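You operate a simulated robot arm through the tools that you are given. There is no shell and no other tool.

You run a simulated robot arm. Do the job below in one go: nothing can be reset, and whatever is moved stays where it is left.

Task
Tip the milk into the potatoes, mash them smooth and put the lid on.
Fine: jug and blue masher back, nothing spilt. Set down upright: cream milk jug, blue masher.

Only the result counts: the job must be done as asked and must still hold three seconds after the hand-in. Knocking over, shifting, dropping, spilling or breaking anything else fails it. Lids that push on must go on centred and level and be pressed home; caps that screw on are set level and turned clockwise until they are tight.

Robot
A 6-joint arm with a two-finger parallel gripper, fixed in place. Base frame: the origin is at the foot of the arm, x ahead of it, y to its left, z up; the work surface is at about z = 0.75. Units: m, degrees, N and s.
With the tool pointing down near the work surface it reaches from about 0.26 to 0.68 m from the base axis. Its first joint turns from -66.0 to 66.0 degrees. Payload 2.9 kg.
Tool frame: the origin (TCP) lies between the finger pads and is the grasp point; the fingertips stand 0.03 m ahead of it; z points along the fingers, y is the line along which they close. Largest opening 0.11 m; finger width 0.02, thickness 0.01; the body of the gripper, 0.048 by 0.112 m, starts 0.055 m behind the TCP.
Orientation is that of the tool frame in the base frame, as a unit quaternion [w, x, y, z]. With the fingers straight down and closing along the base's y, the tool's x points along the base's -x, its y along +y and its z along -z.

Tools
- The arm moves only by the tool send_rows. Its arguments are lists of equal length, an entry for each row: "claw": the gripper command, from -1 (shut) to 1 (fully open), values between in proportion; "translation": the shift along the tool's x, y, z in m, a list of three; "turn": the turn, a rotation vector about the tool's x, y, z in degrees, a list of three. In form: {"claw": [claw, ...], "translation": [[tx, ty, tz], ...], "turn": [[ax, ay, az], ...]}. A call has 1 to 20 rows; each row shifts and turns the commanded pose from where the row before left it, along the tool's axes as they then stand. A row lasts 0.2 s, in which the tool goes at most 0.05 m and 8.6 degrees; a call with a longer step from one row to the next is refused whole, and so is a gripper value outside its range. Where a pose cannot be reached the arm comes as near as it can. A force on the tool above 40 N (or 10 N above the force at the start of the call, whichever is more), or a blocked arm, ends the call early, and 0.2 s more pass. Each finger travels about 0.108 m/s and halts on what it meets, pressing with about 35 N; the grip force reading is that of the motor and also rises with nothing between the fingers. The clock runs only during rows and for 0.2 s after the last one: add rows that do not move to give the fingers time. The reply holds the time, the measured pose of the TCP, the force on the tool along the base axes, the opening and the grip force, in the units named above and with some noise, with the torque about the TCP (base axes, N m) and any sound that the robot's microphone picked up.
- Cameras (640 x 400 px; columns grow to the right, rows downward): "scene" is fixed at [0.0898, 0.4417, 1.3872]; the picture's right is [-0.65, -0.76, 0.00], its down [-0.40, 0.34, -0.85] and it looks along [0.65, -0.55, -0.53] (base axes); focal length 301 px, centre (320, 200). "wrist" rides on the gripper at [0.072, 0.017, -0.103] in the tool frame; the picture's right is [-0.23, 0.97, 0.00], its down [-0.76, -0.18, -0.62] and it looks along [-0.61, -0.14, 0.78] (tool axes); focal length 222 px, centre (320, 200). There is no depth. A picture from a camera that has moved, and an enlarged one, comes with that camera's place and axes in the base frame and with its lens.
- get_image(camera): a new picture of that camera. The clock stands still meanwhile.
- inspect(camera, box): a new picture of the part [left, top, right, bottom] of that camera's present view, enlarged. The clock stands still meanwhile.
- close_job(): hands the job in; it is judged then, once.

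Places have to be worked out from the pictures, the camera data and where the tool is seen. Open the gripper and draw the arm clear of the work before you hand the job in, unless the task says otherwise.

The tools are called after ">>>" as a command line: name --argument value ..., lists and objects as JSON in quotes. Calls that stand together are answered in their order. send_rows: Moves the arm, as the interface text tells. Its arguments: {"type":"object","properties":{"claw":{"type":"array","items":{"type":"number"}},"translation":{"type":"array","items":{"type":"array","items":{"type":"number"}}},"turn":{"type":"array","items":{"type":"array","items":{"type":"number"}}}},"required":["claw","translation","turn"]} The other tools are called the same way: get_image (camera) takes a picture; inspect (camera, box) takes an enlarged picture of a part of a camera's view; close_job () hands the job in.

At the start:

```text
time_s: 0.0
tool_pos: [0.3922, -0.1838, 1.225]
tool_rot: [0.001, 0.001, 1.0, 0.0]
ft_force: [0.2, 1.1, 0.0]
moment: [-0.02, 0.0, -0.04]
grip_width: 0.1099
gripper_force: 0.1
```

scene: 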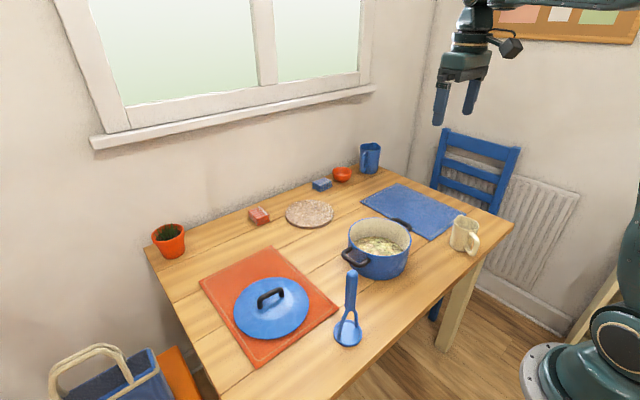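
wrist: 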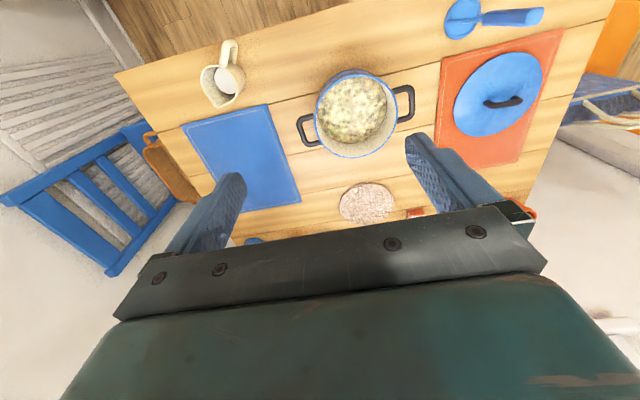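

I'll look closer at the objects before planning anything.

>>> inspect --camera "scene" --box '[310, 180, 510, 360]'

>>> inspect --camera "wrist" --box '[180, 0, 420, 180]'

>>> inspect --camera "wrist" --box '[400, 0, 600, 150]'

>>> inspect --camera "scene" --box '[190, 230, 390, 370]'

```text
2.22 times, centred on (410, 270) of scene
camera zoom: at [0.0898, 0.4417, 1.3872], right [-0.65, -0.76, 0.0], down [-0.4, 0.34, -0.85], along [0.65, -0.55, -0.53], focal length 668 px, centre (120, 44)
```

zoom: 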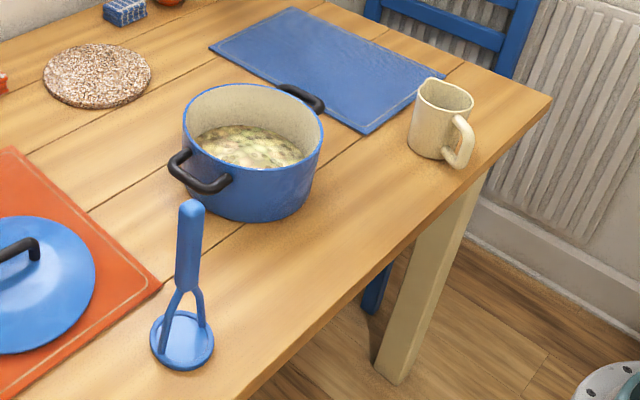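

```text
2.22 times, centred on (300, 90) of wrist
camera zoom: at [0.3203, -0.1659, 1.3278], right [0.23, 0.97, 0.0], down [0.76, -0.18, 0.62], along [0.61, -0.14, -0.78], focal length 494 px, centre (364, 444)
```

zoom: 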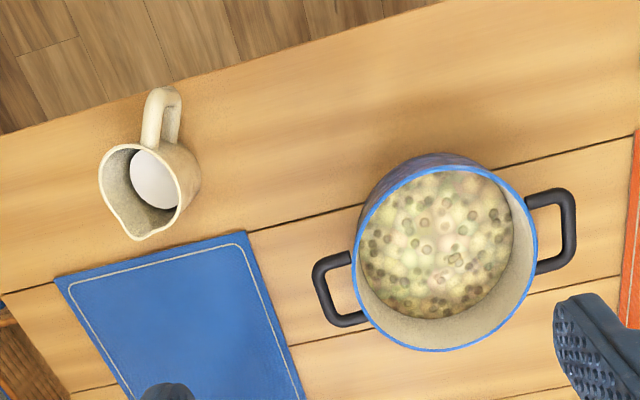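

```text
2.67 times, centred on (500, 75) of wrist
camera zoom: at [0.3203, -0.1659, 1.3278], right [0.23, 0.97, 0.0], down [0.76, -0.18, 0.62], along [0.61, -0.14, -0.78], focal length 592 px, centre (-160, 533)
```

zoom: 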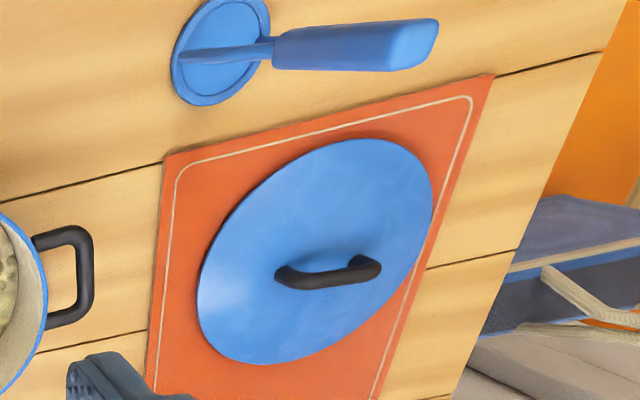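

```text
2.86 times, centred on (290, 300) of scene
camera zoom: at [0.0898, 0.4417, 1.3872], right [-0.65, -0.76, 0.0], down [-0.4, 0.34, -0.85], along [0.65, -0.55, -0.53], focal length 859 px, centre (406, -86)
```

zoom: 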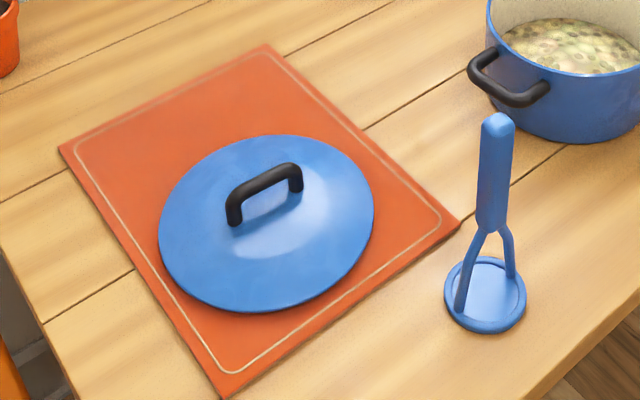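

The first estimates put the pot rim centre near (0.494, -0.124, 0.844), the jug near (0.37, -0.377), the masher standing at (0.378, 0.115) and the lid near (0.545, 0.214). I'll turn the wrist camera towards the jug for a better look.

>>> send_rows --claw '[1, 1, 1, 1, 1, 1, 1, 1, 1, 1, 1, 1, 1, 1, 1]' --translation '[[0, 0, 0], [0, 0, 0], [0, 0, 0], [0, 0, 0], [0, 0, 0], [0, 0, 0], [0, 0, 0], [0, 0, 0], [0, 0, 0], [0, 0, 0], [0, 0, 0], [0.02, -0.007, 0.034], [0.02, -0.007, 0.034], [0.02, -0.007, 0.034], [0, 0, 0]]' --turn '[[0, 0, 8.18], [0, 0, 8.18], [0, 0, 8.18], [0, 0, 8.18], [0, 0, 8.18], [0, 0, 8.18], [0, 0, 8.18], [0, 0, 8.18], [0, 0, 8.18], [0, 0, 8.18], [0, 0, 8.2], [0, 0, 0], [0, 0, 0], [0, 0, 0], [0, 0, 0]]'

>>> get_image --camera "wrist"

>>> get_image --camera "scene"

```text
time_s: 3.2
tool_pos: [0.3702, -0.1218, 1.1207]
tool_rot: [0.001, 0.707, 0.707, 0.0]
ft_force: [0.7, 0.4, 0.7]
moment: [-0.01, 0.0, 0.01]
grip_width: 0.1101
gripper_force: 0.0
```

```text
taken
camera wrist: at [0.3881, -0.0503, 1.224], right [0.97, -0.23, 0.0], down [-0.18, -0.76, 0.62], along [-0.14, -0.61, -0.78], focal length 222 px, centre (320, 200)
```

wrist: 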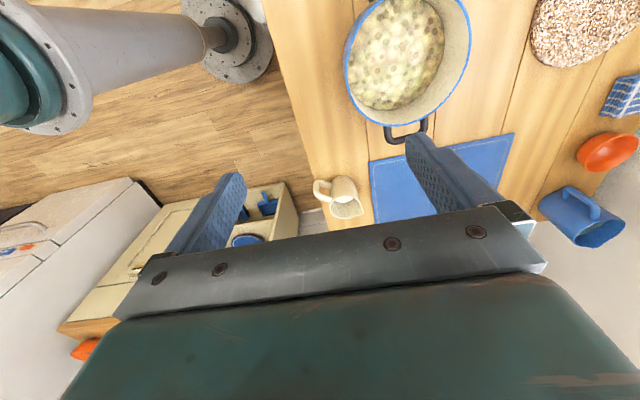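

```text
taken
```

scene: 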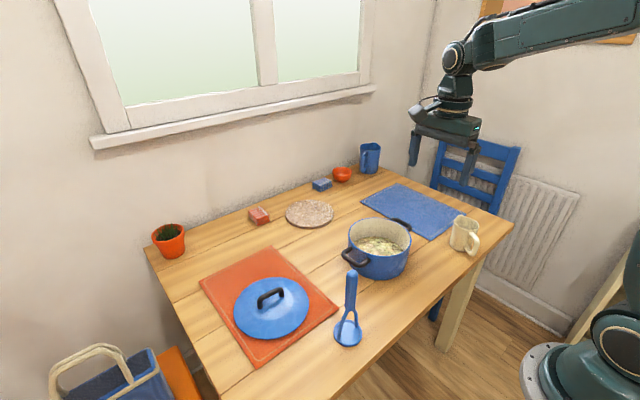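

The jug is visible here, and there is a box with other blue items off to the side. I'll enlarge both.

>>> inspect --camera "wrist" --box '[290, 150, 390, 230]'

>>> inspect --camera "wrist" --box '[180, 160, 320, 260]'

>>> inspect --camera "scene" --box '[430, 200, 500, 260]'

>>> inspect --camera "wrist" --box '[330, 0, 490, 150]'

```text
5.00 times, centred on (340, 190) of wrist
camera zoom: at [0.3881, -0.0503, 1.224], right [0.97, -0.23, 0.0], down [-0.18, -0.76, 0.62], along [-0.14, -0.61, -0.78], focal length 1111 px, centre (220, 250)
```

zoom: 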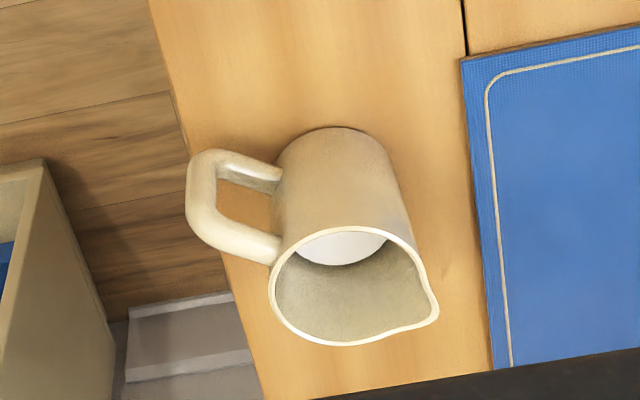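

```text
4.00 times, centred on (250, 210) of wrist
camera zoom: at [0.3881, -0.0503, 1.224], right [0.97, -0.23, 0.0], down [-0.18, -0.76, 0.62], along [-0.14, -0.61, -0.78], focal length 888 px, centre (600, 160)
```

zoom: 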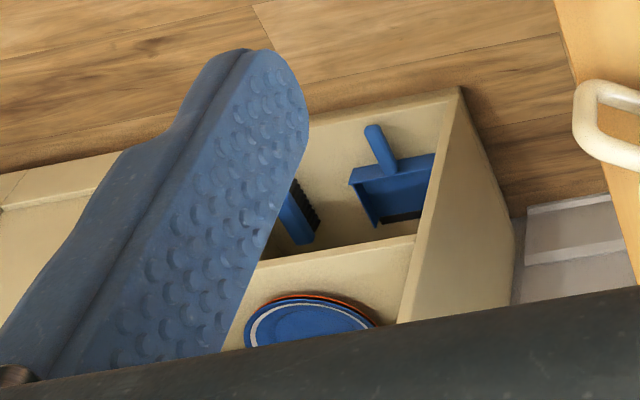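

```text
6.67 times, centred on (465, 230) of scene
camera zoom: at [0.0898, 0.4417, 1.3872], right [-0.65, -0.76, 0.0], down [-0.4, 0.34, -0.85], along [0.65, -0.55, -0.53], focal length 2005 px, centre (-647, 0)
```

zoom: 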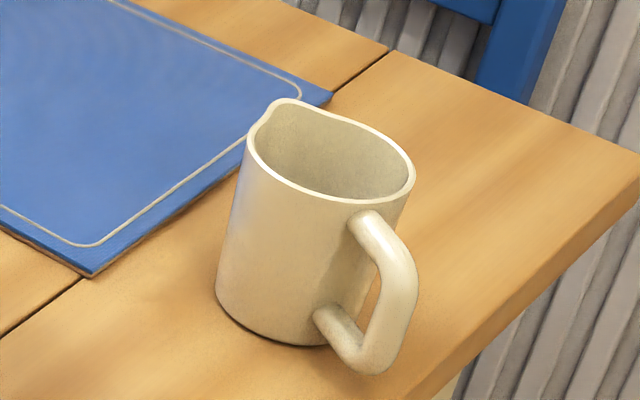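

```text
2.67 times, centred on (410, 75) of wrist
camera zoom: at [0.3881, -0.0503, 1.224], right [0.97, -0.23, 0.0], down [-0.18, -0.76, 0.62], along [-0.14, -0.61, -0.78], focal length 592 px, centre (80, 533)
```

zoom: 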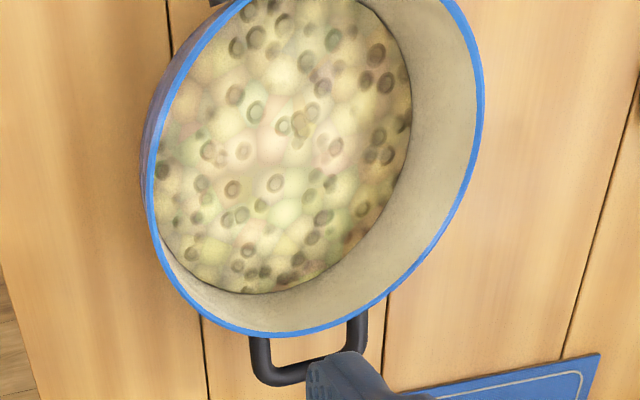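

The jug's axis comes out at (0.369, -0.387) with the rim at z≈0.838 and about 0.075 m across. The spout points to yaw ≈-32° and the handle to ≈148°. Before touching anything, I'll rehearse the pour orientation high above the pot to see if it can be reached.

>>> send_rows --claw '[1, 1, 1, 1, 1, 1, 1, 1, 1, 1, 1, 1, 1, 1, 1, 1, 1, 1, 1, 1]' --translation '[[0, 0, 0], [0, 0, 0], [0, 0, 0], [0, 0, 0], [0, 0, 0], [0, 0, 0], [0, 0, 0], [-0.022, 0.031, 0], [-0.022, 0.031, 0], [0, 0, 0], [0, 0, 0], [0, 0, 0], [0, 0, 0], [0, 0, 0], [0, 0, 0], [0, 0, 0], [0, 0, 0], [0, 0, 0], [0, 0, 0], [0, 0, 0]]' --turn '[[0, 0, -8.29], [0, 0, -8.29], [0, 0, -8.29], [0, 0, -8.29], [0, 0, -8.29], [0, 0, -8.29], [0, 0, -8.29], [0, 0, 0], [0, 0, 0], [0, 8.5, 0], [0, 8.5, 0], [0, 8.5, 0], [0, 8.5, 0], [0, 8.5, 0], [0, 8.5, 0], [0, 8.5, 0], [0, 8.5, 0], [0, 8.5, 0], [0, 8.5, 0], [0, 0, 0]]'

>>> get_image --camera "scene"

```text
time_s: 6.2
tool_pos: [0.4352, -0.0943, 1.1148]
tool_rot: [-0.312, 0.256, 0.911, 0.088]
ft_force: [1.3, 6.1, -14.0]
moment: [-0.75, 0.37, 0.07]
grip_width: 0.1097
gripper_force: 0.1
out of reach, approached as far as the arm can: row 11, 12, 14
stopped in row 14: the force on the tool passed its limit at 57 N (the readings are from after the stop); the commanded pose is now the measured one
```

```text
taken
```

scene: 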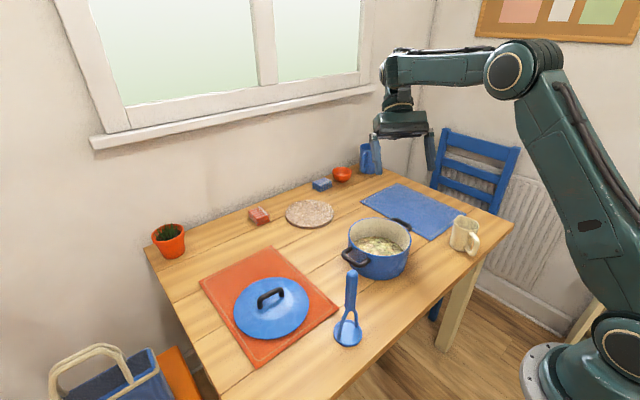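

Tilting inward jams at about 38°, so pouring outward won't work. I'll level the tool and rehearse pouring towards -y, with the tool pointing to +y at the end.

>>> send_rows --claw '[1, 1, 1, 1, 1, 1, 1, 1, 1, 1, 1, 1, 1, 1, 1, 1, 1, 1, 1, 1]' --translation '[[0, 0, 0], [0, 0, 0], [0, 0, 0], [0, 0, 0], [0, 0, 0], [0, 0, 0], [0, 0, 0], [0, 0, 0], [0, 0, 0], [0, 0, 0], [0, 0, 0], [0, 0, 0], [0.022, 0.03, 0.007], [0.022, 0.03, 0.007], [0, 0, 0], [0, 0, 0], [0, 0, 0], [0, 0, 0], [0, 0, 0], [0, 0, 0]]' --turn '[[0, -7.54, 0], [0, -7.54, 0], [0, -7.54, 0], [0, -7.54, 0], [0, -7.54, 0], [0, 0, 8.29], [0, 0, 8.29], [0, 0, 8.29], [0, 0, 8.29], [0, 0, 8.29], [0, 0, 8.29], [0, 0, 8.29], [0, 0, 0], [0, 0, 0], [0, 8.5, 0], [0, 8.5, 0], [0, 8.5, 0], [0, 8.5, 0], [0, 8.5, 0], [0, 0, 0]]'

>>> send_rows --claw '[1, 1, 1, 1, 1, 1, 1]' --translation '[[0, 0, 0], [0, 0, 0], [0, 0, 0], [0, 0, 0], [0, 0, 0], [0, 0, 0], [0, 0, 0]]' --turn '[[0, 8.5, 0], [0, 8.5, 0], [0, 8.5, 0], [0, 8.5, 0], [0, 8.5, 0], [0, 0, 0], [0, 0, 0]]'

>>> get_image --camera "scene"

```text
time_s: 10.4
tool_pos: [0.5328, -0.0586, 1.152]
tool_rot: [-0.152, 0.688, 0.694, 0.15]
ft_force: [-0.9, -0.3, -0.3]
moment: [-0.02, -0.02, -0.02]
grip_width: 0.1098
gripper_force: 0.0
out of reach, approached as far as the arm can: row 4, 5, 17, 18, 19
```

```text
time_s: 12.0
tool_pos: [0.5327, -0.0591, 1.1512]
tool_rot: [-0.153, 0.688, 0.694, 0.149]
ft_force: [-1.4, -0.8, -0.3]
moment: [-0.01, 0.04, -0.01]
grip_width: 0.1102
gripper_force: 0.0
out of reach, approached as far as the arm can: row 1, 2, 3, 4, 5
```

```text
taken
```

scene: 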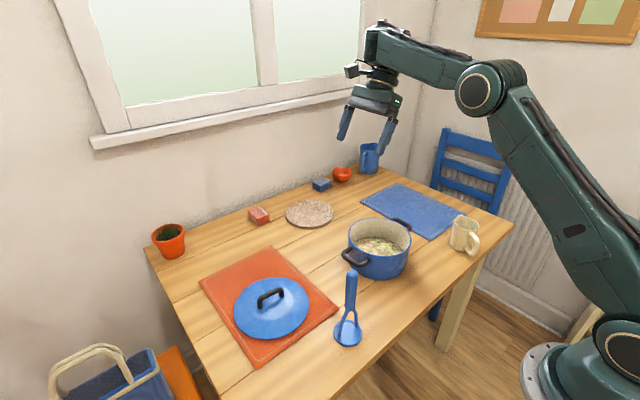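

The arm only manages about 25° that way. I'll undo those commanded turns and check that it comes back upright.

>>> send_rows --claw '[1, 1, 1, 1, 1, 1, 1, 1, 1, 1, 1, 1]' --translation '[[0, 0, 0], [0, 0, 0], [0, 0, 0], [0, 0, 0], [0, 0, 0], [0, 0, 0], [0, 0, 0], [0, 0, 0], [0, 0, 0], [0, 0, 0], [0, 0, 0], [0, 0, 0]]' --turn '[[0, -8.5, 0], [0, -8.5, 0], [0, -8.5, 0], [0, -8.5, 0], [0, -8.5, 0], [0, -8.5, 0], [0, -8.5, 0], [0, -8.5, 0], [0, -8.5, 0], [0, -8.5, 0], [0, 0, 0], [0, 0, 0]]'

```text
time_s: 14.6
tool_pos: [0.4834, -0.0786, 1.0895]
tool_rot: [0.358, 0.607, 0.618, -0.349]
ft_force: [-0.1, -0.4, 0.7]
moment: [0.01, -0.01, 0.0]
grip_width: 0.1101
gripper_force: 0.0
out of reach, approached as far as the arm can: row 4, 5, 6, 7, 8, 9, 10
```

The tool now points about 60° towards -y, so that side is reachable. I'll tilt further to see how far it goes.

>>> send_rows --claw '[1, 1, 1, 1, 1, 1, 1]' --translation '[[0, 0, 0], [0, 0, 0], [0, 0, 0], [0, 0, 0], [0, 0, 0], [0, 0, 0], [0, 0, 0]]' --turn '[[0, 0, 0], [0, -5, 0], [0, -5, 0], [0, -5, 0], [0, -5, 0], [0, -5, 0], [0, 0, 0]]'

>>> get_image --camera "scene"

```text
time_s: 16.2
tool_pos: [0.4449, -0.1448, 1.0369]
tool_rot: [0.444, 0.549, 0.566, -0.426]
ft_force: [-0.4, 0.2, -0.4]
moment: [0.01, 0.01, 0.0]
grip_width: 0.1101
gripper_force: 0.0
out of reach, approached as far as the arm can: row 2, 3, 4, 5, 6
```

```text
taken
```

scene: 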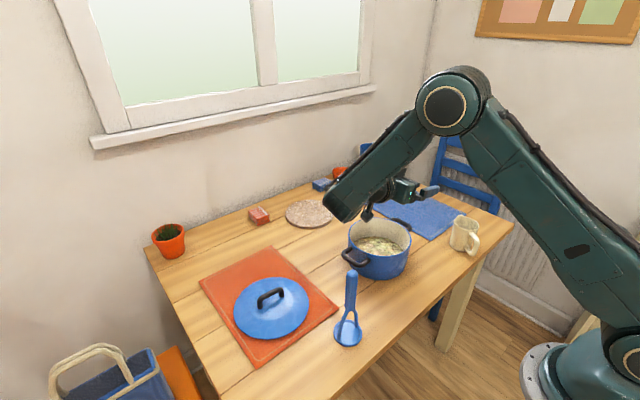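

The tool has reached 76° towards -y, but its position is drifting. I'll look at the arm up close to work out how its joints are arranged.

>>> inspect --camera "scene" --box '[300, 40, 640, 260]'

>>> get_image --camera "wrist"

```text
1.82 times, centred on (470, 150) of scene
camera zoom: at [0.0898, 0.4417, 1.3872], right [-0.65, -0.76, 0.0], down [-0.4, 0.34, -0.85], along [0.65, -0.55, -0.53], focal length 547 px, centre (47, 291)
```

zoom: 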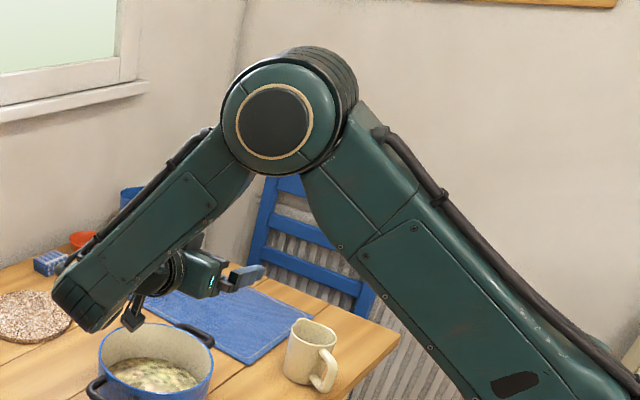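

```text
taken
camera wrist: at [0.4585, -0.0259, 0.9917], right [0.97, -0.02, 0.22], down [-0.2, 0.41, 0.89], along [-0.11, -0.91, 0.4], focal length 222 px, centre (320, 200)
```

wrist: 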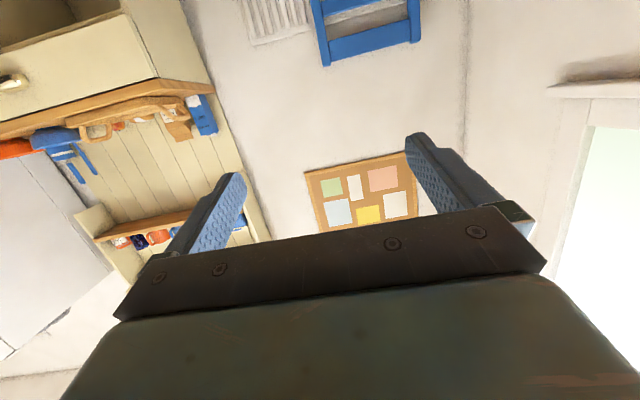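

Sideways pointing looks close to a singular pose for this arm. I'll level the tool slowly and then test tilting outward, in the arm's own plane.

>>> send_rows --claw '[1, 1, 1, 1, 1, 1, 1, 1, 1, 1, 1, 1, 1, 1, 1, 1, 1]' --translation '[[0, 0, 0], [0, 0, 0], [0, 0, 0], [0, 0, 0], [0, 0, 0], [0, 0, 0], [0, 0, 0], [0, 0, 0], [0, 0, 0], [0, 0, 0], [0, 0, 0], [0, 0, 0], [0, 0, 0], [0, 0, 0], [0, 0, 0], [0, 0, 0], [0, 0, 0]]' --turn '[[0, 5.07, 0], [0, 5.07, 0], [0, 5.07, 0], [0, 5.07, 0], [0, 5.07, 0], [0, 5.07, 0], [0, 5.07, 0], [0, 5.07, 0], [0, 5.07, 0], [0, 5.07, 0], [0, 5.07, 0], [0, 5.07, 0], [0, 5.07, 0], [0, 5.07, 0], [0, 5.07, 0], [0, 0, 0], [0, 0, 0]]'

>>> get_image --camera "scene"

```text
time_s: 19.8
tool_pos: [0.444, -0.1443, 1.0381]
tool_rot: [0.001, 0.695, 0.719, 0.002]
ft_force: [0.6, -0.4, 0.5]
moment: [-0.01, 0.0, 0.0]
grip_width: 0.1101
gripper_force: 0.1
```

```text
taken
```

scene: 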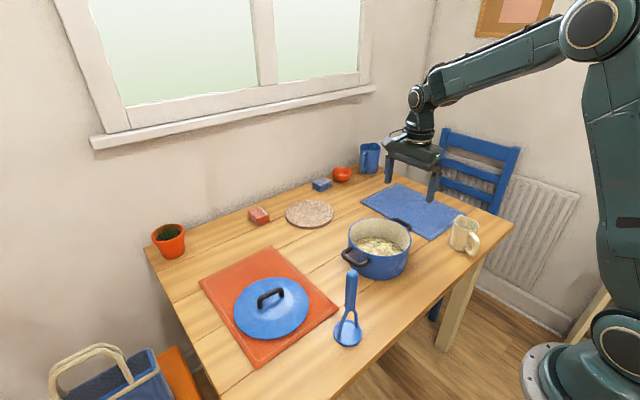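

The levelled pose was reached cleanly. Next I'll test tilting the tool outward, along the radial plane.

>>> send_rows --claw '[1, 1, 1, 1, 1, 1, 1, 1, 1, 1, 1, 1]' --translation '[[0, 0, 0], [0, 0, 0], [0, 0, 0], [0, 0, 0], [0, 0, 0], [0, 0, 0], [0, 0, 0], [0, 0, 0], [0, 0, 0], [0, 0, 0], [0, 0, 0], [0, 0, 0]]' --turn '[[-7.5, -2.73, 0], [-7.5, -2.73, 0], [-7.5, -2.73, 0], [-7.5, -2.73, 0], [-7.5, -2.73, 0], [-7.5, -2.73, 0], [-7.5, -2.73, 0], [-7.5, -2.73, 0], [-7.5, -2.73, 0], [-7.5, -2.73, 0], [-7.5, -2.73, 0], [0, 0, 0]]'

>>> get_image --camera "scene"

```text
time_s: 22.4
tool_pos: [0.4441, -0.146, 1.0373]
tool_rot: [0.624, 0.501, 0.516, 0.305]
ft_force: [0.1, -0.7, -0.2]
moment: [-0.01, -0.01, -0.01]
grip_width: 0.1099
gripper_force: 0.1
```

```text
taken
```

scene: 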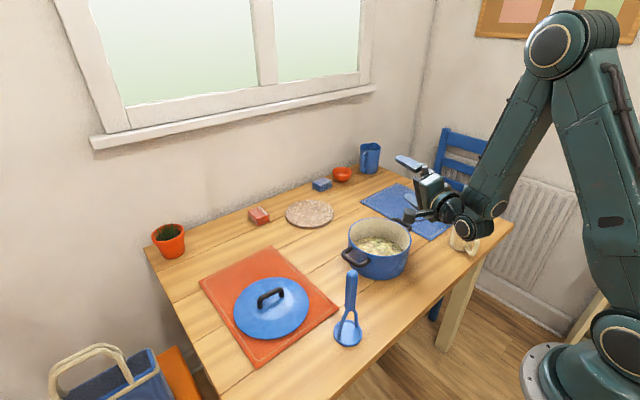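

Tilting outward works without complaint, so I'll pour with the spout facing the base and the tool tipping outward. That means turning the jug about 180° in the air. I'll go back to vertical and check how far the tool can turn about its own axis.

>>> send_rows --claw '[1, 1, 1, 1, 1, 1, 1, 1, 1, 1, 1, 1]' --translation '[[0, 0, 0], [0, 0, 0], [0, 0, 0], [0, 0, 0], [0, 0, 0], [0, 0, 0], [0, 0, 0], [0, 0, 0], [0, 0, 0], [0, 0, 0], [0, 0, 0], [0, 0, 0]]' --turn '[[7.5, 2.73, 0], [7.5, 2.73, 0], [7.5, 2.73, 0], [7.5, 2.73, 0], [7.5, 2.73, 0], [7.5, 2.73, 0], [7.5, 2.73, 0], [7.5, 2.73, 0], [7.5, 2.73, 0], [7.5, 2.73, 0], [7.5, 2.73, 0], [0, 0, 0]]'

>>> send_rows --claw '[1, 1, 1, 1, 1, 1, 1, 1, 1, 1, 1, 1, 1, 1]' --translation '[[0, 0, 0], [0, 0, 0], [0, 0, 0], [0, 0, 0], [0, 0, 0], [0, 0, 0], [0, 0, 0], [0, 0, 0], [0, 0, 0], [0, 0, 0], [0, 0, 0], [0, 0, 0], [0, 0, 0], [0, 0, 0]]' --turn '[[0, 0, 8.5], [0, 0, 8.5], [0, 0, 8.5], [0, 0, 8.5], [0, 0, 8.5], [0, 0, 8.5], [0, 0, 8.5], [0, 0, 8.5], [0, 0, 8.5], [0, 0, 8.5], [0, 0, 8.5], [0, 0, 8.5], [0, 0, 8.5], [0, 0, 0]]'

```text
time_s: 25.0
tool_pos: [0.4452, -0.1445, 1.0374]
tool_rot: [0.0, 0.696, 0.719, 0.0]
ft_force: [0.3, 0.3, 0.1]
moment: [-0.03, -0.02, 0.02]
grip_width: 0.11
gripper_force: 0.0
```

```text
time_s: 28.0
tool_pos: [0.4349, -0.1844, 1.0447]
tool_rot: [0.013, 0.989, -0.149, -0.002]
ft_force: [0.4, 0.9, 0.5]
moment: [0.0, 0.0, 0.0]
grip_width: 0.1101
gripper_force: 0.0
out of reach, approached as far as the arm can: row 13
```

The tool's roll reaches its limit near yaw -17°. I'll use tool x along +X for the pour, so the milk goes towards -X. I'll rehearse that above the pot with a 110° tilt.

>>> send_rows --claw '[1, 1, 1, 1, 1, 1, 1, 1, 1, 1, 1, 1, 1, 1, 1, 1, 1, 1, 1, 1]' --translation '[[0, 0, 0], [0, 0, 0], [0.03, -0.02, 0.01], [0.03, -0.02, 0.01], [0.03, -0.02, 0.01], [0, 0, 0], [0, 0, 0], [0, 0, 0], [0, 0, 0], [0, 0, 0], [0, 0, 0], [0, 0, 0], [0, 0, 0], [0, 0, 0], [0, 0, 0], [0, 0, 0], [0, 0, 0], [0, 0, 0], [0, 0, 0], [0, 0, 0]]' --turn '[[0, 0, -8.5], [0, 0, -8.5], [0, 0, 0], [0, 0, 0], [0, 0, 0], [0, 8.5, 0], [0, 8.5, 0], [0, 8.5, 0], [0, 8.5, 0], [0, 8.5, 0], [0, 8.5, 0], [0, 8.5, 0], [0, 8.5, 0], [0, 8.5, 0], [0, 8.5, 0], [0, 8.5, 0], [0, 8.5, 0], [0, 8.5, 0], [0, 0, 0], [0, 0, 0]]'

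>>> get_image --camera "scene"

```text
time_s: 32.2
tool_pos: [0.6302, -0.1436, 1.0778]
tool_rot: [0.012, 0.57, -0.01, 0.822]
ft_force: [0.8, 0.2, -0.4]
moment: [0.0, -0.01, -0.01]
grip_width: 0.1101
gripper_force: 0.1
out of reach, approached as far as the arm can: row 16, 17, 18
```

```text
taken
```

scene: 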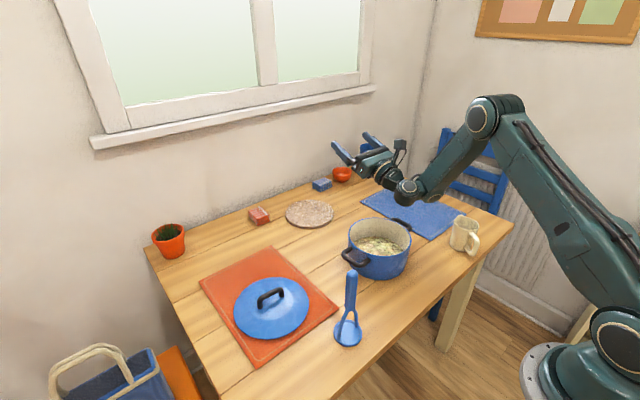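

At this spot the tilt is clean to about 85–90°, and past that the arm drifts. The milk sits about 58 mm below the rim, so it's shallow. If I grip the jug with the tool leaning 25° towards the spout, a 90° tool tilt gives about 115° of pour. Now I'll bring the tool upright and turn it to face the jug.

>>> send_rows --claw '[1, 1, 1, 1, 1, 1, 1, 1, 1, 1, 1, 1, 1, 1]' --translation '[[0, 0, 0], [0, 0, 0], [0, 0, 0], [0, 0, 0], [0, 0, 0], [0, 0, 0], [0, 0, 0], [0, 0, 0], [0, 0, 0], [0, 0, 0], [0, 0, 0], [0, 0, 0], [0, 0, 0], [0, 0, 0]]' --turn '[[0, -8.5, 0], [0, -8.5, 0], [0, -8.5, 0], [0, -8.5, 0], [0, -8.5, 0], [0, -8.5, 0], [0, -8.5, 0], [0, -8.5, 0], [0, -8.5, 0], [0, -8.5, 0], [0, -8.5, 0], [0, -8.5, 0], [0, -8.5, 0], [0, 0, 0]]'

>>> send_rows --claw '[1, 1, 1, 1, 1, 1, 1, 1, 1, 1, 1, 1, 1, 1, 1, 1, 1, 1, 1]' --translation '[[0, 0, 0], [0, 0, 0], [0, 0, 0], [0, 0, 0], [0, 0, 0], [0, 0, 0], [0, 0, 0], [0, 0, 0], [0, 0, 0], [0, 0, 0], [0, 0, 0], [0, 0, 0], [0, 0, 0], [0, 0, 0], [0, 0, 0], [0, 0, 0], [0, 0, 0], [0, 0, 0], [0, 0, 0]]' --turn '[[0, 0, -8.22], [0, 0, -8.22], [0, 0, -8.22], [0, 0, -8.22], [0, 0, -8.22], [0, 0, -8.22], [0, 0, -8.22], [0, 0, -8.22], [0, 0, -8.22], [0, 0, -8.22], [0, 0, -8.22], [0, 0, -8.22], [0, 0, -8.22], [0, 0, -8.22], [0, 0, -8.22], [0, 0, -8.22], [0, 0, -8.22], [0, 0, -8.22], [0, 0, 0]]'

```text
time_s: 35.2
tool_pos: [0.6232, -0.151, 1.0738]
tool_rot: [-0.002, 1.0, -0.013, 0.001]
ft_force: [-0.1, 0.1, -0.1]
moment: [0.01, 0.04, 0.0]
grip_width: 0.1102
gripper_force: 0.1
out of reach, approached as far as the arm can: row 10, 11
```

```text
time_s: 39.2
tool_pos: [0.6232, -0.1503, 1.0738]
tool_rot: [0.002, 0.288, 0.958, 0.001]
ft_force: [0.1, 0.2, 0.5]
moment: [0.03, -0.01, 0.01]
grip_width: 0.1099
gripper_force: 0.0
```

The tool is level with its x axis at yaw 146.5°, in line with the jug's handle. I'll move above the jug at z≈1.0 and lean the tool 25° towards the spout.

>>> send_rows --claw '[1, 1, 1, 1, 1, 1, 1, 1, 1, 1, 1, 1, 1]' --translation '[[0.0101, -0.0423, 0.0093], [0.0101, -0.0423, 0.0093], [0.0101, -0.0423, 0.0093], [0.0101, -0.0423, 0.0093], [0.0101, -0.0423, 0.0093], [0.0101, -0.0423, 0.0093], [0.0101, -0.0423, 0.0093], [0.0101, -0.0423, 0.0093], [0, 0, 0], [0, 0, 0], [0, 0, 0], [0, 0, 0], [0, 0, 0]]' --turn '[[0, 0, 0], [0, 0, 0], [0, 0, 0], [0, 0, 0], [0, 0, 0], [0, 0, 0], [0, 0, 0], [0, 0, 0], [0, -6.25, 0], [0, -6.25, 0], [0, -6.25, 0], [0, -6.25, 0], [0, 0, 0]]'

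>>> get_image --camera "wrist"

>>> get_image --camera "scene"

```text
time_s: 42.0
tool_pos: [0.3702, -0.387, 0.9978]
tool_rot: [0.209, 0.283, 0.934, -0.062]
ft_force: [0.4, 0.2, -0.1]
moment: [0.06, 0.02, 0.02]
grip_width: 0.1099
gripper_force: 0.1
```

```text
taken
camera wrist: at [0.2883, -0.312, 1.0602], right [0.71, 0.7, 0.1], down [0.25, -0.38, 0.89], along [0.66, -0.61, -0.45], focal length 222 px, centre (320, 200)
```

wrist: 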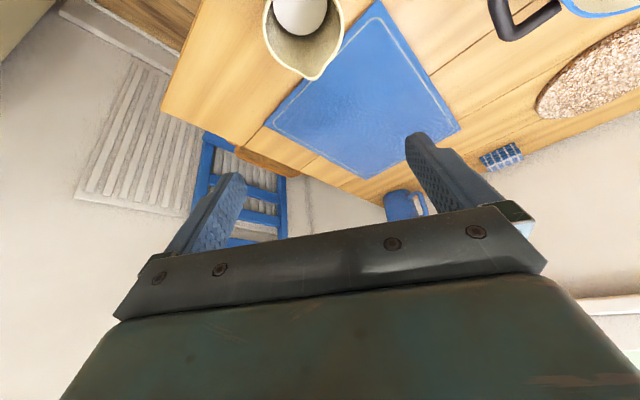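

```text
taken
```

scene: 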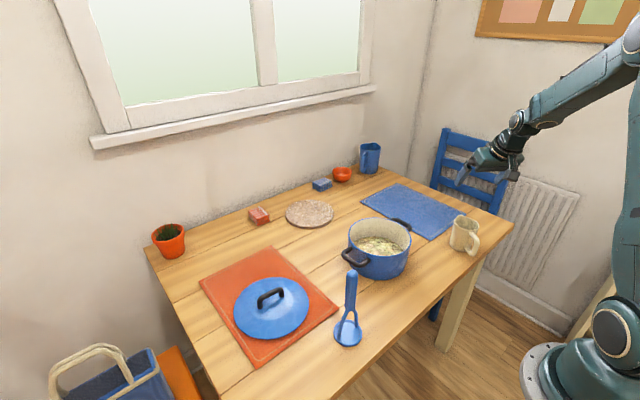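

The jug appears exactly where predicted: spout tip predicted at (312, 81) and seen at (312, 80). I'll descend straight down to z≈0.808 with the fingers open on either side of it.

>>> send_rows --claw '[1, 1, 1, 1, 1, 1, 1]' --translation '[[0.01606, 0, 0.03444], [0.01606, 0, 0.03444], [0.01606, 0, 0.03444], [0.01606, 0, 0.03444], [0.01, 0, 0.0215], [0.006, 0, 0.0129], [0, 0, 0]]' --turn '[[0, 0, 0], [0, 0, 0], [0, 0, 0], [0, 0, 0], [0, 0, 0], [0, 0, 0], [0, 0, 0]]'

>>> get_image --camera "wrist"

>>> inspect --camera "scene" --box '[400, 150, 540, 270]'

```text
time_s: 43.6
tool_pos: [0.3698, -0.3877, 0.8069]
tool_rot: [0.209, 0.282, 0.934, -0.061]
ft_force: [-0.8, 0.3, 0.6]
moment: [0.0, -0.02, -0.02]
grip_width: 0.1099
gripper_force: 0.1
```

```text
taken
camera wrist: at [0.2879, -0.3126, 0.8694], right [0.71, 0.7, 0.1], down [0.25, -0.38, 0.89], along [0.66, -0.61, -0.45], focal length 222 px, centre (320, 200)
```

wrist: 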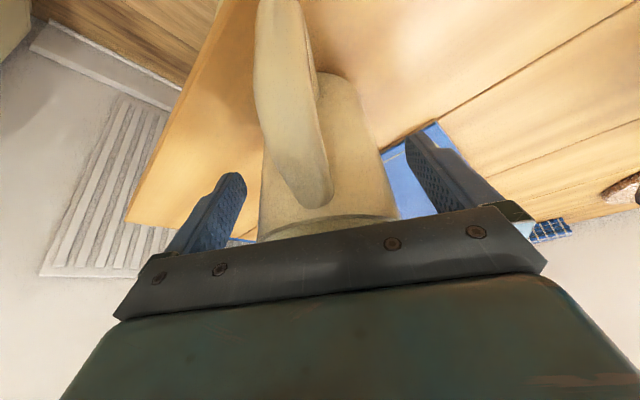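

```text
3.33 times, centred on (470, 210) of scene
camera zoom: at [0.0898, 0.4417, 1.3872], right [-0.65, -0.76, 0.0], down [-0.4, 0.34, -0.85], along [0.65, -0.55, -0.53], focal length 1003 px, centre (-180, 167)
```

zoom: 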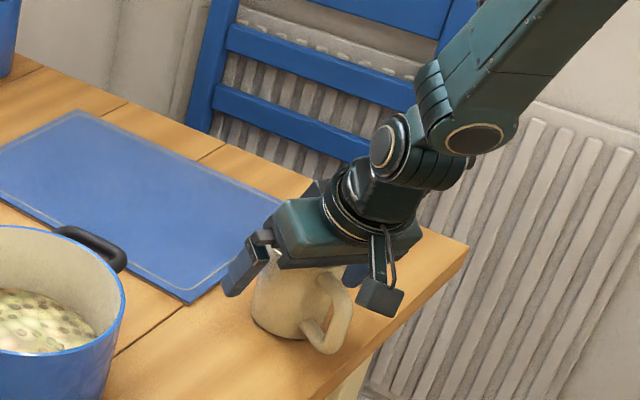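

The fingers straddle the jug symmetrically and the palm clears both rim and handle. Closing now.

>>> send_rows --claw '[-1, -1, -1, -1, -1]' --translation '[[0, 0, 0], [0, 0, 0], [0, 0, 0], [0, 0, 0], [0, 0, 0]]' --turn '[[0, 0, 0], [0, 0, 0], [0, 0, 0], [0, 0, 0], [0, 0, 0]]'

```text
time_s: 44.8
tool_pos: [0.3683, -0.387, 0.8079]
tool_rot: [0.209, 0.282, 0.934, -0.061]
ft_force: [2.0, 1.5, 2.0]
moment: [0.0, -0.06, -0.02]
grip_width: 0.0707
gripper_force: 34.3
```

The grip holds at 0.0707 m and 34 N. I'll lift gently straight up.

>>> send_rows --claw '[-1, -1, -1, -1, -1, -1, -1, -1, -1]' --translation '[[-0.0042, 0, -0.0091], [-0.0085, 0, -0.0181], [-0.0106, 0, -0.0227], [-0.0106, 0, -0.0227], [-0.0106, 0, -0.0227], [-0.0106, 0, -0.0227], [-0.0106, 0, -0.0227], [-0.0085, 0, -0.0181], [0, 0, 0]]' --turn '[[0, 0, 0], [0, 0, 0], [0, 0, 0], [0, 0, 0], [0, 0, 0], [0, 0, 0], [0, 0, 0], [0, 0, 0], [0, 0, 0]]'

>>> inspect --camera "scene" --box '[380, 100, 560, 260]'

```text
time_s: 46.8
tool_pos: [0.3677, -0.3866, 0.9824]
tool_rot: [0.209, 0.282, 0.934, -0.062]
ft_force: [0.9, -0.9, -2.8]
moment: [-0.01, -0.03, 0.01]
grip_width: 0.0708
gripper_force: 34.7
```

```text
2.50 times, centred on (470, 180) of scene
camera zoom: at [0.0898, 0.4416, 1.3872], right [-0.65, -0.76, 0.0], down [-0.4, 0.34, -0.85], along [0.65, -0.55, -0.53], focal length 752 px, centre (-55, 250)
```

zoom: 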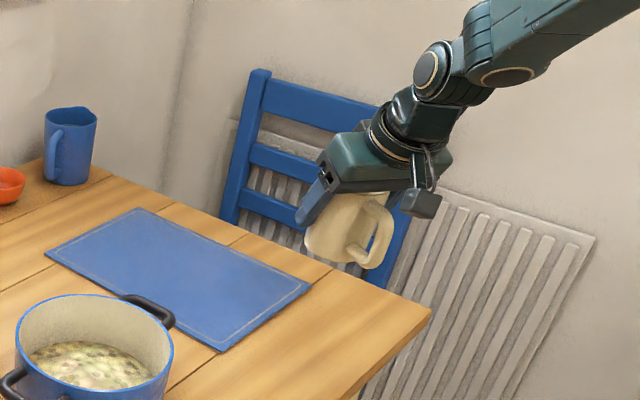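

I'll zoom in to check that the jug is hanging level.

>>> inspect --camera "scene" --box '[450, 150, 510, 210]'

>>> get_image --camera "wrist"

```text
6.67 times, centred on (480, 180) of scene
camera zoom: at [0.0898, 0.4416, 1.3872], right [-0.65, -0.76, 0.0], down [-0.4, 0.34, -0.85], along [0.65, -0.55, -0.53], focal length 2005 px, centre (-747, 333)
```

zoom: 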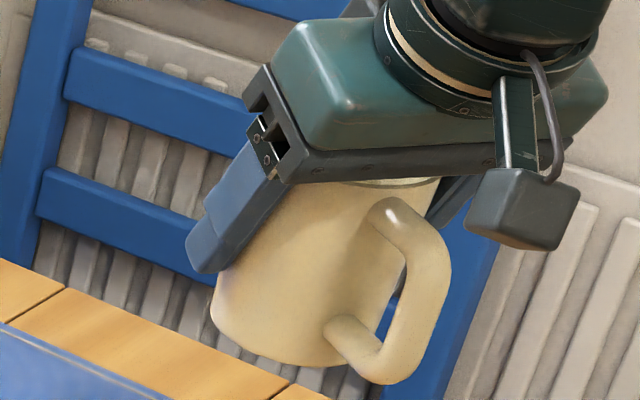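

```text
taken
camera wrist: at [0.2866, -0.3117, 1.0454], right [0.71, 0.7, 0.1], down [0.25, -0.39, 0.89], along [0.66, -0.61, -0.45], focal length 222 px, centre (320, 200)
```

wrist: 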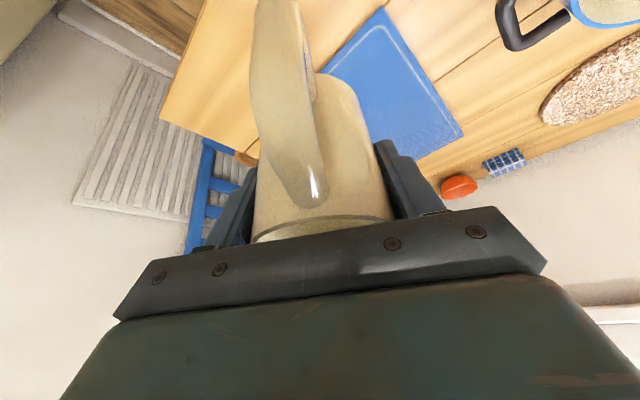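

The jug kept its pose relative to the fingers, with no slip. I'll bring the tool vertical, which tips the jug 25°, well short of spilling. Then I'll start turning it about the vertical, slowly.

>>> send_rows --claw '[-1, -1, -1, -1, -1, -1, -1, -1, -1, -1, -1, -1, -1, -1, -1, -1, -1, -1, -1, -1]' --translation '[[0, 0, 0], [0, 0, 0], [0, 0, 0], [0, 0, 0], [0, 0, 0], [0, 0, 0], [0, 0, -0.02], [0, 0, -0.02], [0, 0, 0], [0, 0, 0], [0, 0, 0], [0, 0, 0], [0, 0, 0], [0, 0, 0], [0, 0, 0], [0, 0, 0], [0, 0, 0], [0, 0, 0], [0, 0, 0], [0, 0, 0]]' --turn '[[0, 4.16, 0], [0, 4.16, 0], [0, 4.16, 0], [0, 4.16, 0], [0, 4.16, 0], [0, 4.16, 0], [0, 0, 0], [0, 0, 0], [0, 0, 3], [0, 0, 5], [0, 0, 6], [0, 0, 6], [0, 0, 6], [0, 0, 6], [0, 0, 6], [0, 0, 6], [0, 0, 6], [0, 0, 6], [0, 0, 6], [0, 0, 5]]'

>>> send_rows --claw '[-1, -1, -1, -1, -1, -1, -1, -1, -1, -1, -1, -1, -1, -1, -1]' --translation '[[0, 0, 0], [0, 0, 0], [0, 0, 0], [0, 0, 0], [0, 0, 0], [0, 0, 0], [0, 0, 0], [0, 0, 0], [0, 0, 0], [0, 0, 0], [0, 0, 0], [0, 0, 0], [0, 0, 0], [0, 0, 0], [0, 0, 0]]' --turn '[[0, 0, 5], [0, 0, 6], [0, 0, 6], [0, 0, 6], [0, 0, 6], [0, 0, 6], [0, 0, 6], [0, 0, 6], [0, 0, 6], [0, 0, 6], [0, 0, 6], [0, 0, 6], [0, 0, 5], [0, 0, 3.5], [0, 0, 0]]'

>>> get_image --camera "scene"

```text
time_s: 51.0
tool_pos: [0.3681, -0.3873, 1.0237]
tool_rot: [0.001, 0.77, 0.638, 0.002]
ft_force: [0.6, 0.1, -2.4]
moment: [-0.06, -0.02, -0.01]
grip_width: 0.071
gripper_force: 35.6
```

```text
time_s: 54.2
tool_pos: [0.3693, -0.3862, 1.0231]
tool_rot: [0.0, 1.0, -0.002, 0.002]
ft_force: [0.1, -0.8, -2.7]
moment: [-0.01, 0.07, -0.01]
grip_width: 0.0708
gripper_force: 35.5
```

```text
taken
```

scene: 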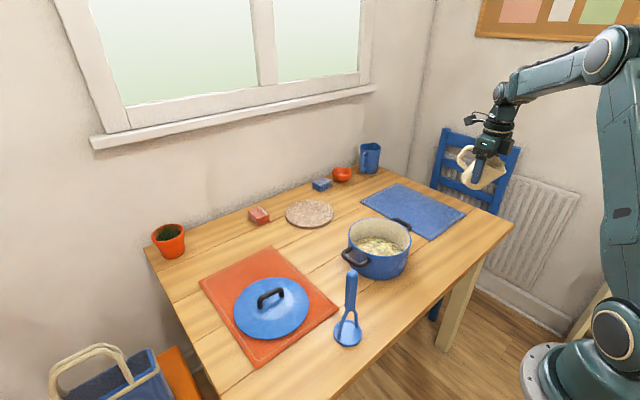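

The spout now faces -X and nothing has spilt. I'll carry the jug to the rehearsed pour position, with the TCP just outside the pot centre.

>>> send_rows --claw '[-1, -1, -1, -1, -1, -1, -1, -1, -1, -1, -1, -1]' --translation '[[0.008, -0.0135, 0.001], [0.0135, -0.0235, 0.001], [0.0165, -0.028, 0.001], [0.0165, -0.028, 0.001], [0.0165, -0.028, 0.001], [0.0165, -0.028, 0.001], [0.0165, -0.028, 0.001], [0.0165, -0.028, 0.001], [0.0165, -0.028, 0.0005], [0.0115, -0.0185, 0.0005], [0.006, -0.0105, 0], [0, 0, 0]]' --turn '[[0, 0, 0], [0, 0, 0], [0, 0, 0], [0, 0, 0], [0, 0, 0], [0, 0, 0], [0, 0, 0], [0, 0, 0], [0, 0, 0], [0, 0, 0], [0, 0, 0], [0, 0, 0]]'

>>> get_image --camera "scene"

>>> get_image --camera "wrist"

```text
time_s: 56.8
tool_pos: [0.5229, -0.1255, 1.015]
tool_rot: [0.001, 1.0, -0.001, 0.002]
ft_force: [1.1, 0.2, -3.4]
moment: [0.0, 0.05, 0.03]
grip_width: 0.0707
gripper_force: 35.4
```

```text
taken
```

scene: 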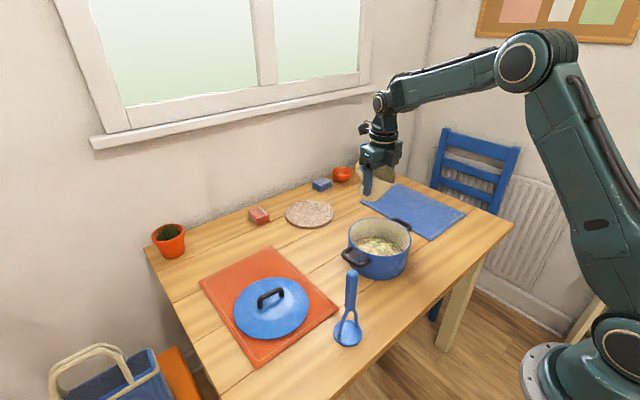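

```text
taken
camera wrist: at [0.5962, -0.1417, 1.1185], right [-0.23, -0.97, 0.0], down [-0.76, 0.18, 0.62], along [-0.6, 0.14, -0.78], focal length 222 px, centre (320, 200)
```

wrist: 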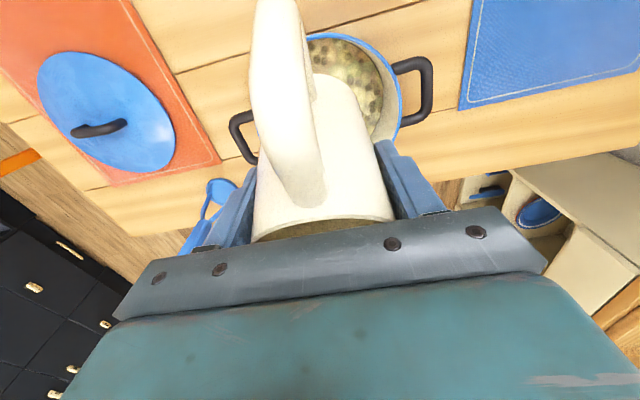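

The view matches my pot position. I'll shift 2 cm outward and 3 cm down so the stream lands near the centre, then start tipping slowly.

>>> send_rows --claw '[-1, -1, -1, -1, -1, -1, -1, -1, -1, -1, -1, -1, -1, -1, -1, -1, -1]' --translation '[[0.011, 0, 0.015], [0.011, 0, 0.015], [0, 0, 0], [0, 0, 0], [0, 0, 0], [0, 0, 0], [0, 0, 0], [0, 0, 0], [0, 0, 0], [0, 0, 0], [0, 0, 0], [0, 0, 0], [0, 0, 0], [0, 0, 0], [0, 0, 0], [0, 0, 0], [0, 0, 0]]' --turn '[[0, 0, 0], [0, 0, 0], [0, 0, 0], [0, 5, 0], [0, 5, 0], [0, 5, 0], [0, 4, 0], [0, 3, 0], [0, 2, 0], [0, 2, 0], [0, 2, 0], [0, 2, 0], [0, 2, 0], [0, 2, 0], [0, 2, 0], [0, 2, 0], [0, 2, 0]]'

>>> inspect --camera "scene" --box '[310, 110, 470, 290]'

```text
time_s: 60.4
tool_pos: [0.5458, -0.125, 0.9838]
tool_rot: [0.0, 0.939, -0.001, 0.344]
ft_force: [-0.2, 0.1, -3.0]
moment: [0.0, 0.08, -0.02]
grip_width: 0.071
gripper_force: 34.9
```

```text
2.22 times, centred on (390, 200) of scene
camera zoom: at [0.0898, 0.4416, 1.3872], right [-0.65, -0.76, 0.0], down [-0.4, 0.34, -0.85], along [0.65, -0.55, -0.53], focal length 668 px, centre (164, 200)
```

zoom: 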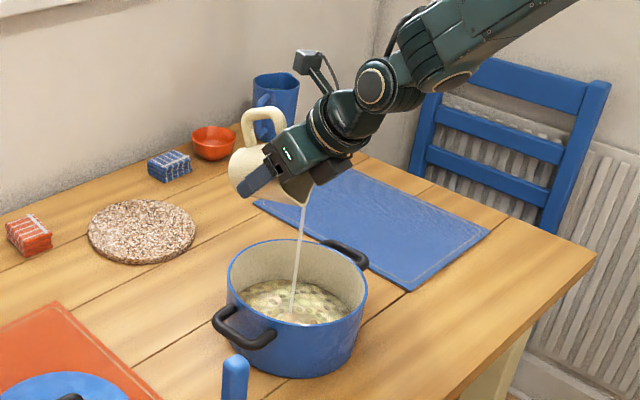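

The milk is running in a thin stream near the middle of the pot. I'll keep tipping slowly.

>>> send_rows --claw '[-1, -1, -1, -1, -1, -1, -1, -1, -1, -1, -1, -1, -1, -1, -1]' --translation '[[0, 0, 0], [0, 0, 0], [0, 0, 0], [0, 0, 0], [0, 0, 0], [0, 0, 0], [0, 0, 0], [0, 0, 0], [0, 0, 0], [0, 0, 0], [0, 0, 0], [0, 0, 0], [0, 0, 0], [0, 0, 0], [0, 0, 0]]' --turn '[[0, 1.5, 0], [0, 1.5, 0], [0, 1.5, 0], [0, 1.5, 0], [0, 1.5, 0], [0, 1.5, 0], [0, 2, 0], [0, 2, 0], [0, 2, 0], [0, 2, 0], [0, 2, 0], [0, 2, 0], [0, 2, 0], [0, 2, 0], [0, 2, 0]]'

>>> inspect --camera "scene" --box '[310, 110, 470, 290]'

```text
time_s: 63.6
tool_pos: [0.546, -0.1267, 0.9865]
tool_rot: [0.001, 0.832, -0.002, 0.554]
ft_force: [0.1, -0.8, -3.0]
moment: [-0.02, 0.07, 0.0]
grip_width: 0.0707
gripper_force: 35.3
```

```text
2.22 times, centred on (390, 200) of scene
camera zoom: at [0.0898, 0.4416, 1.3872], right [-0.65, -0.76, 0.0], down [-0.4, 0.34, -0.85], along [0.65, -0.55, -0.53], focal length 668 px, centre (164, 200)
```

zoom: 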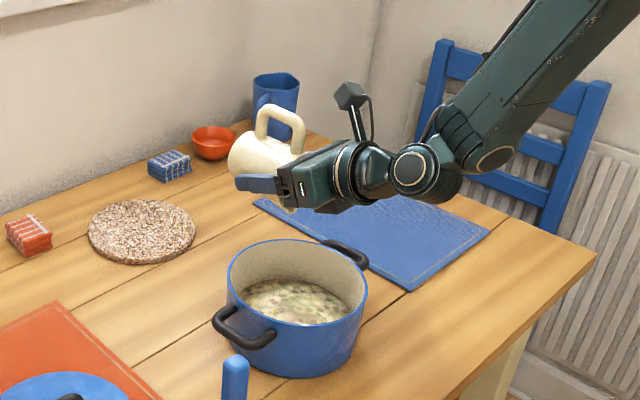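

The jug is at about 92° and the stream seems to have stopped. I'll go another 20° to drain it, and hold.

>>> send_rows --claw '[-1, -1, -1, -1, -1, -1, -1, -1, -1, -1, -1, -1, -1, -1, -1, -1]' --translation '[[0, 0, 0], [0, 0, 0], [0, 0, 0], [0, 0, 0], [0, 0, 0], [0, 0, 0], [0, 0, 0], [0, 0, 0], [0, 0, 0], [0, 0, 0], [0, 0, 0], [0, 0, 0], [0, 0, 0], [0, 0, 0], [0, 0, 0], [0, 0, 0]]' --turn '[[0, 2.5, 0], [0, 2.5, 0], [0, 2.5, 0], [0, 2.5, 0], [0, 2.5, 0], [0, 2.5, 0], [0, 2, 0], [0, 0, 0], [0, 0, 0], [0, 0, 0], [0, 0, 0], [0, 0, 0], [0, 0, 0], [0, 0, 0], [0, 0, 0], [0, 0, 0]]'

>>> inspect --camera "scene" --box '[310, 110, 470, 290]'

```text
time_s: 67.0
tool_pos: [0.5466, -0.1262, 0.9848]
tool_rot: [0.001, 0.742, -0.001, 0.671]
ft_force: [-0.2, -0.9, -1.8]
moment: [0.04, 0.01, -0.03]
grip_width: 0.0707
gripper_force: 34.8
```

```text
2.22 times, centred on (390, 200) of scene
camera zoom: at [0.0898, 0.4416, 1.3872], right [-0.65, -0.76, 0.0], down [-0.4, 0.34, -0.85], along [0.65, -0.55, -0.53], focal length 668 px, centre (164, 200)
```

zoom: 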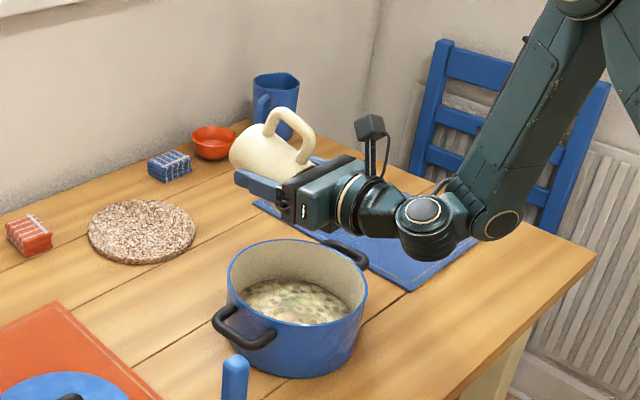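

The stream is gone and the load has fallen. I'll hold a little longer to let the last drops out, and check the pot.

>>> send_rows --claw '[-1, -1, -1, -1, -1, -1, -1, -1, -1, -1]' --translation '[[0, 0, 0], [0, 0, 0], [0, 0, 0], [0, 0, 0], [0, 0, 0], [0, 0, 0], [0, 0, 0], [0, 0, 0], [0, 0, 0], [0, 0, 0]]' --turn '[[0, 1.5, 0], [0, 0, 0], [0, 0, 0], [0, 0, 0], [0, 0, 0], [0, 0, 0], [0, 0, 0], [0, 0, 0], [0, 0, 0], [0, 0, 0]]'

>>> inspect --camera "scene" --box '[330, 190, 430, 290]'

```text
time_s: 69.2
tool_pos: [0.5467, -0.1257, 0.9859]
tool_rot: [0.001, 0.733, -0.001, 0.68]
ft_force: [-0.2, -0.5, -1.9]
moment: [0.03, -0.02, -0.01]
grip_width: 0.071
gripper_force: 35.1
```

```text
4.00 times, centred on (380, 240) of scene
camera zoom: at [0.0898, 0.4416, 1.3872], right [-0.65, -0.76, 0.0], down [-0.4, 0.34, -0.85], along [0.65, -0.55, -0.53], focal length 1203 px, centre (80, 40)
```

zoom: 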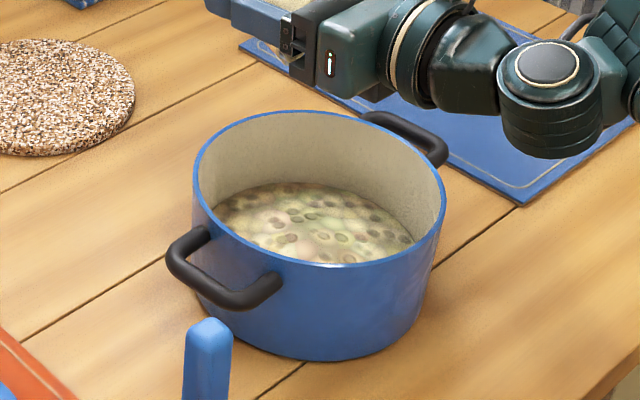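

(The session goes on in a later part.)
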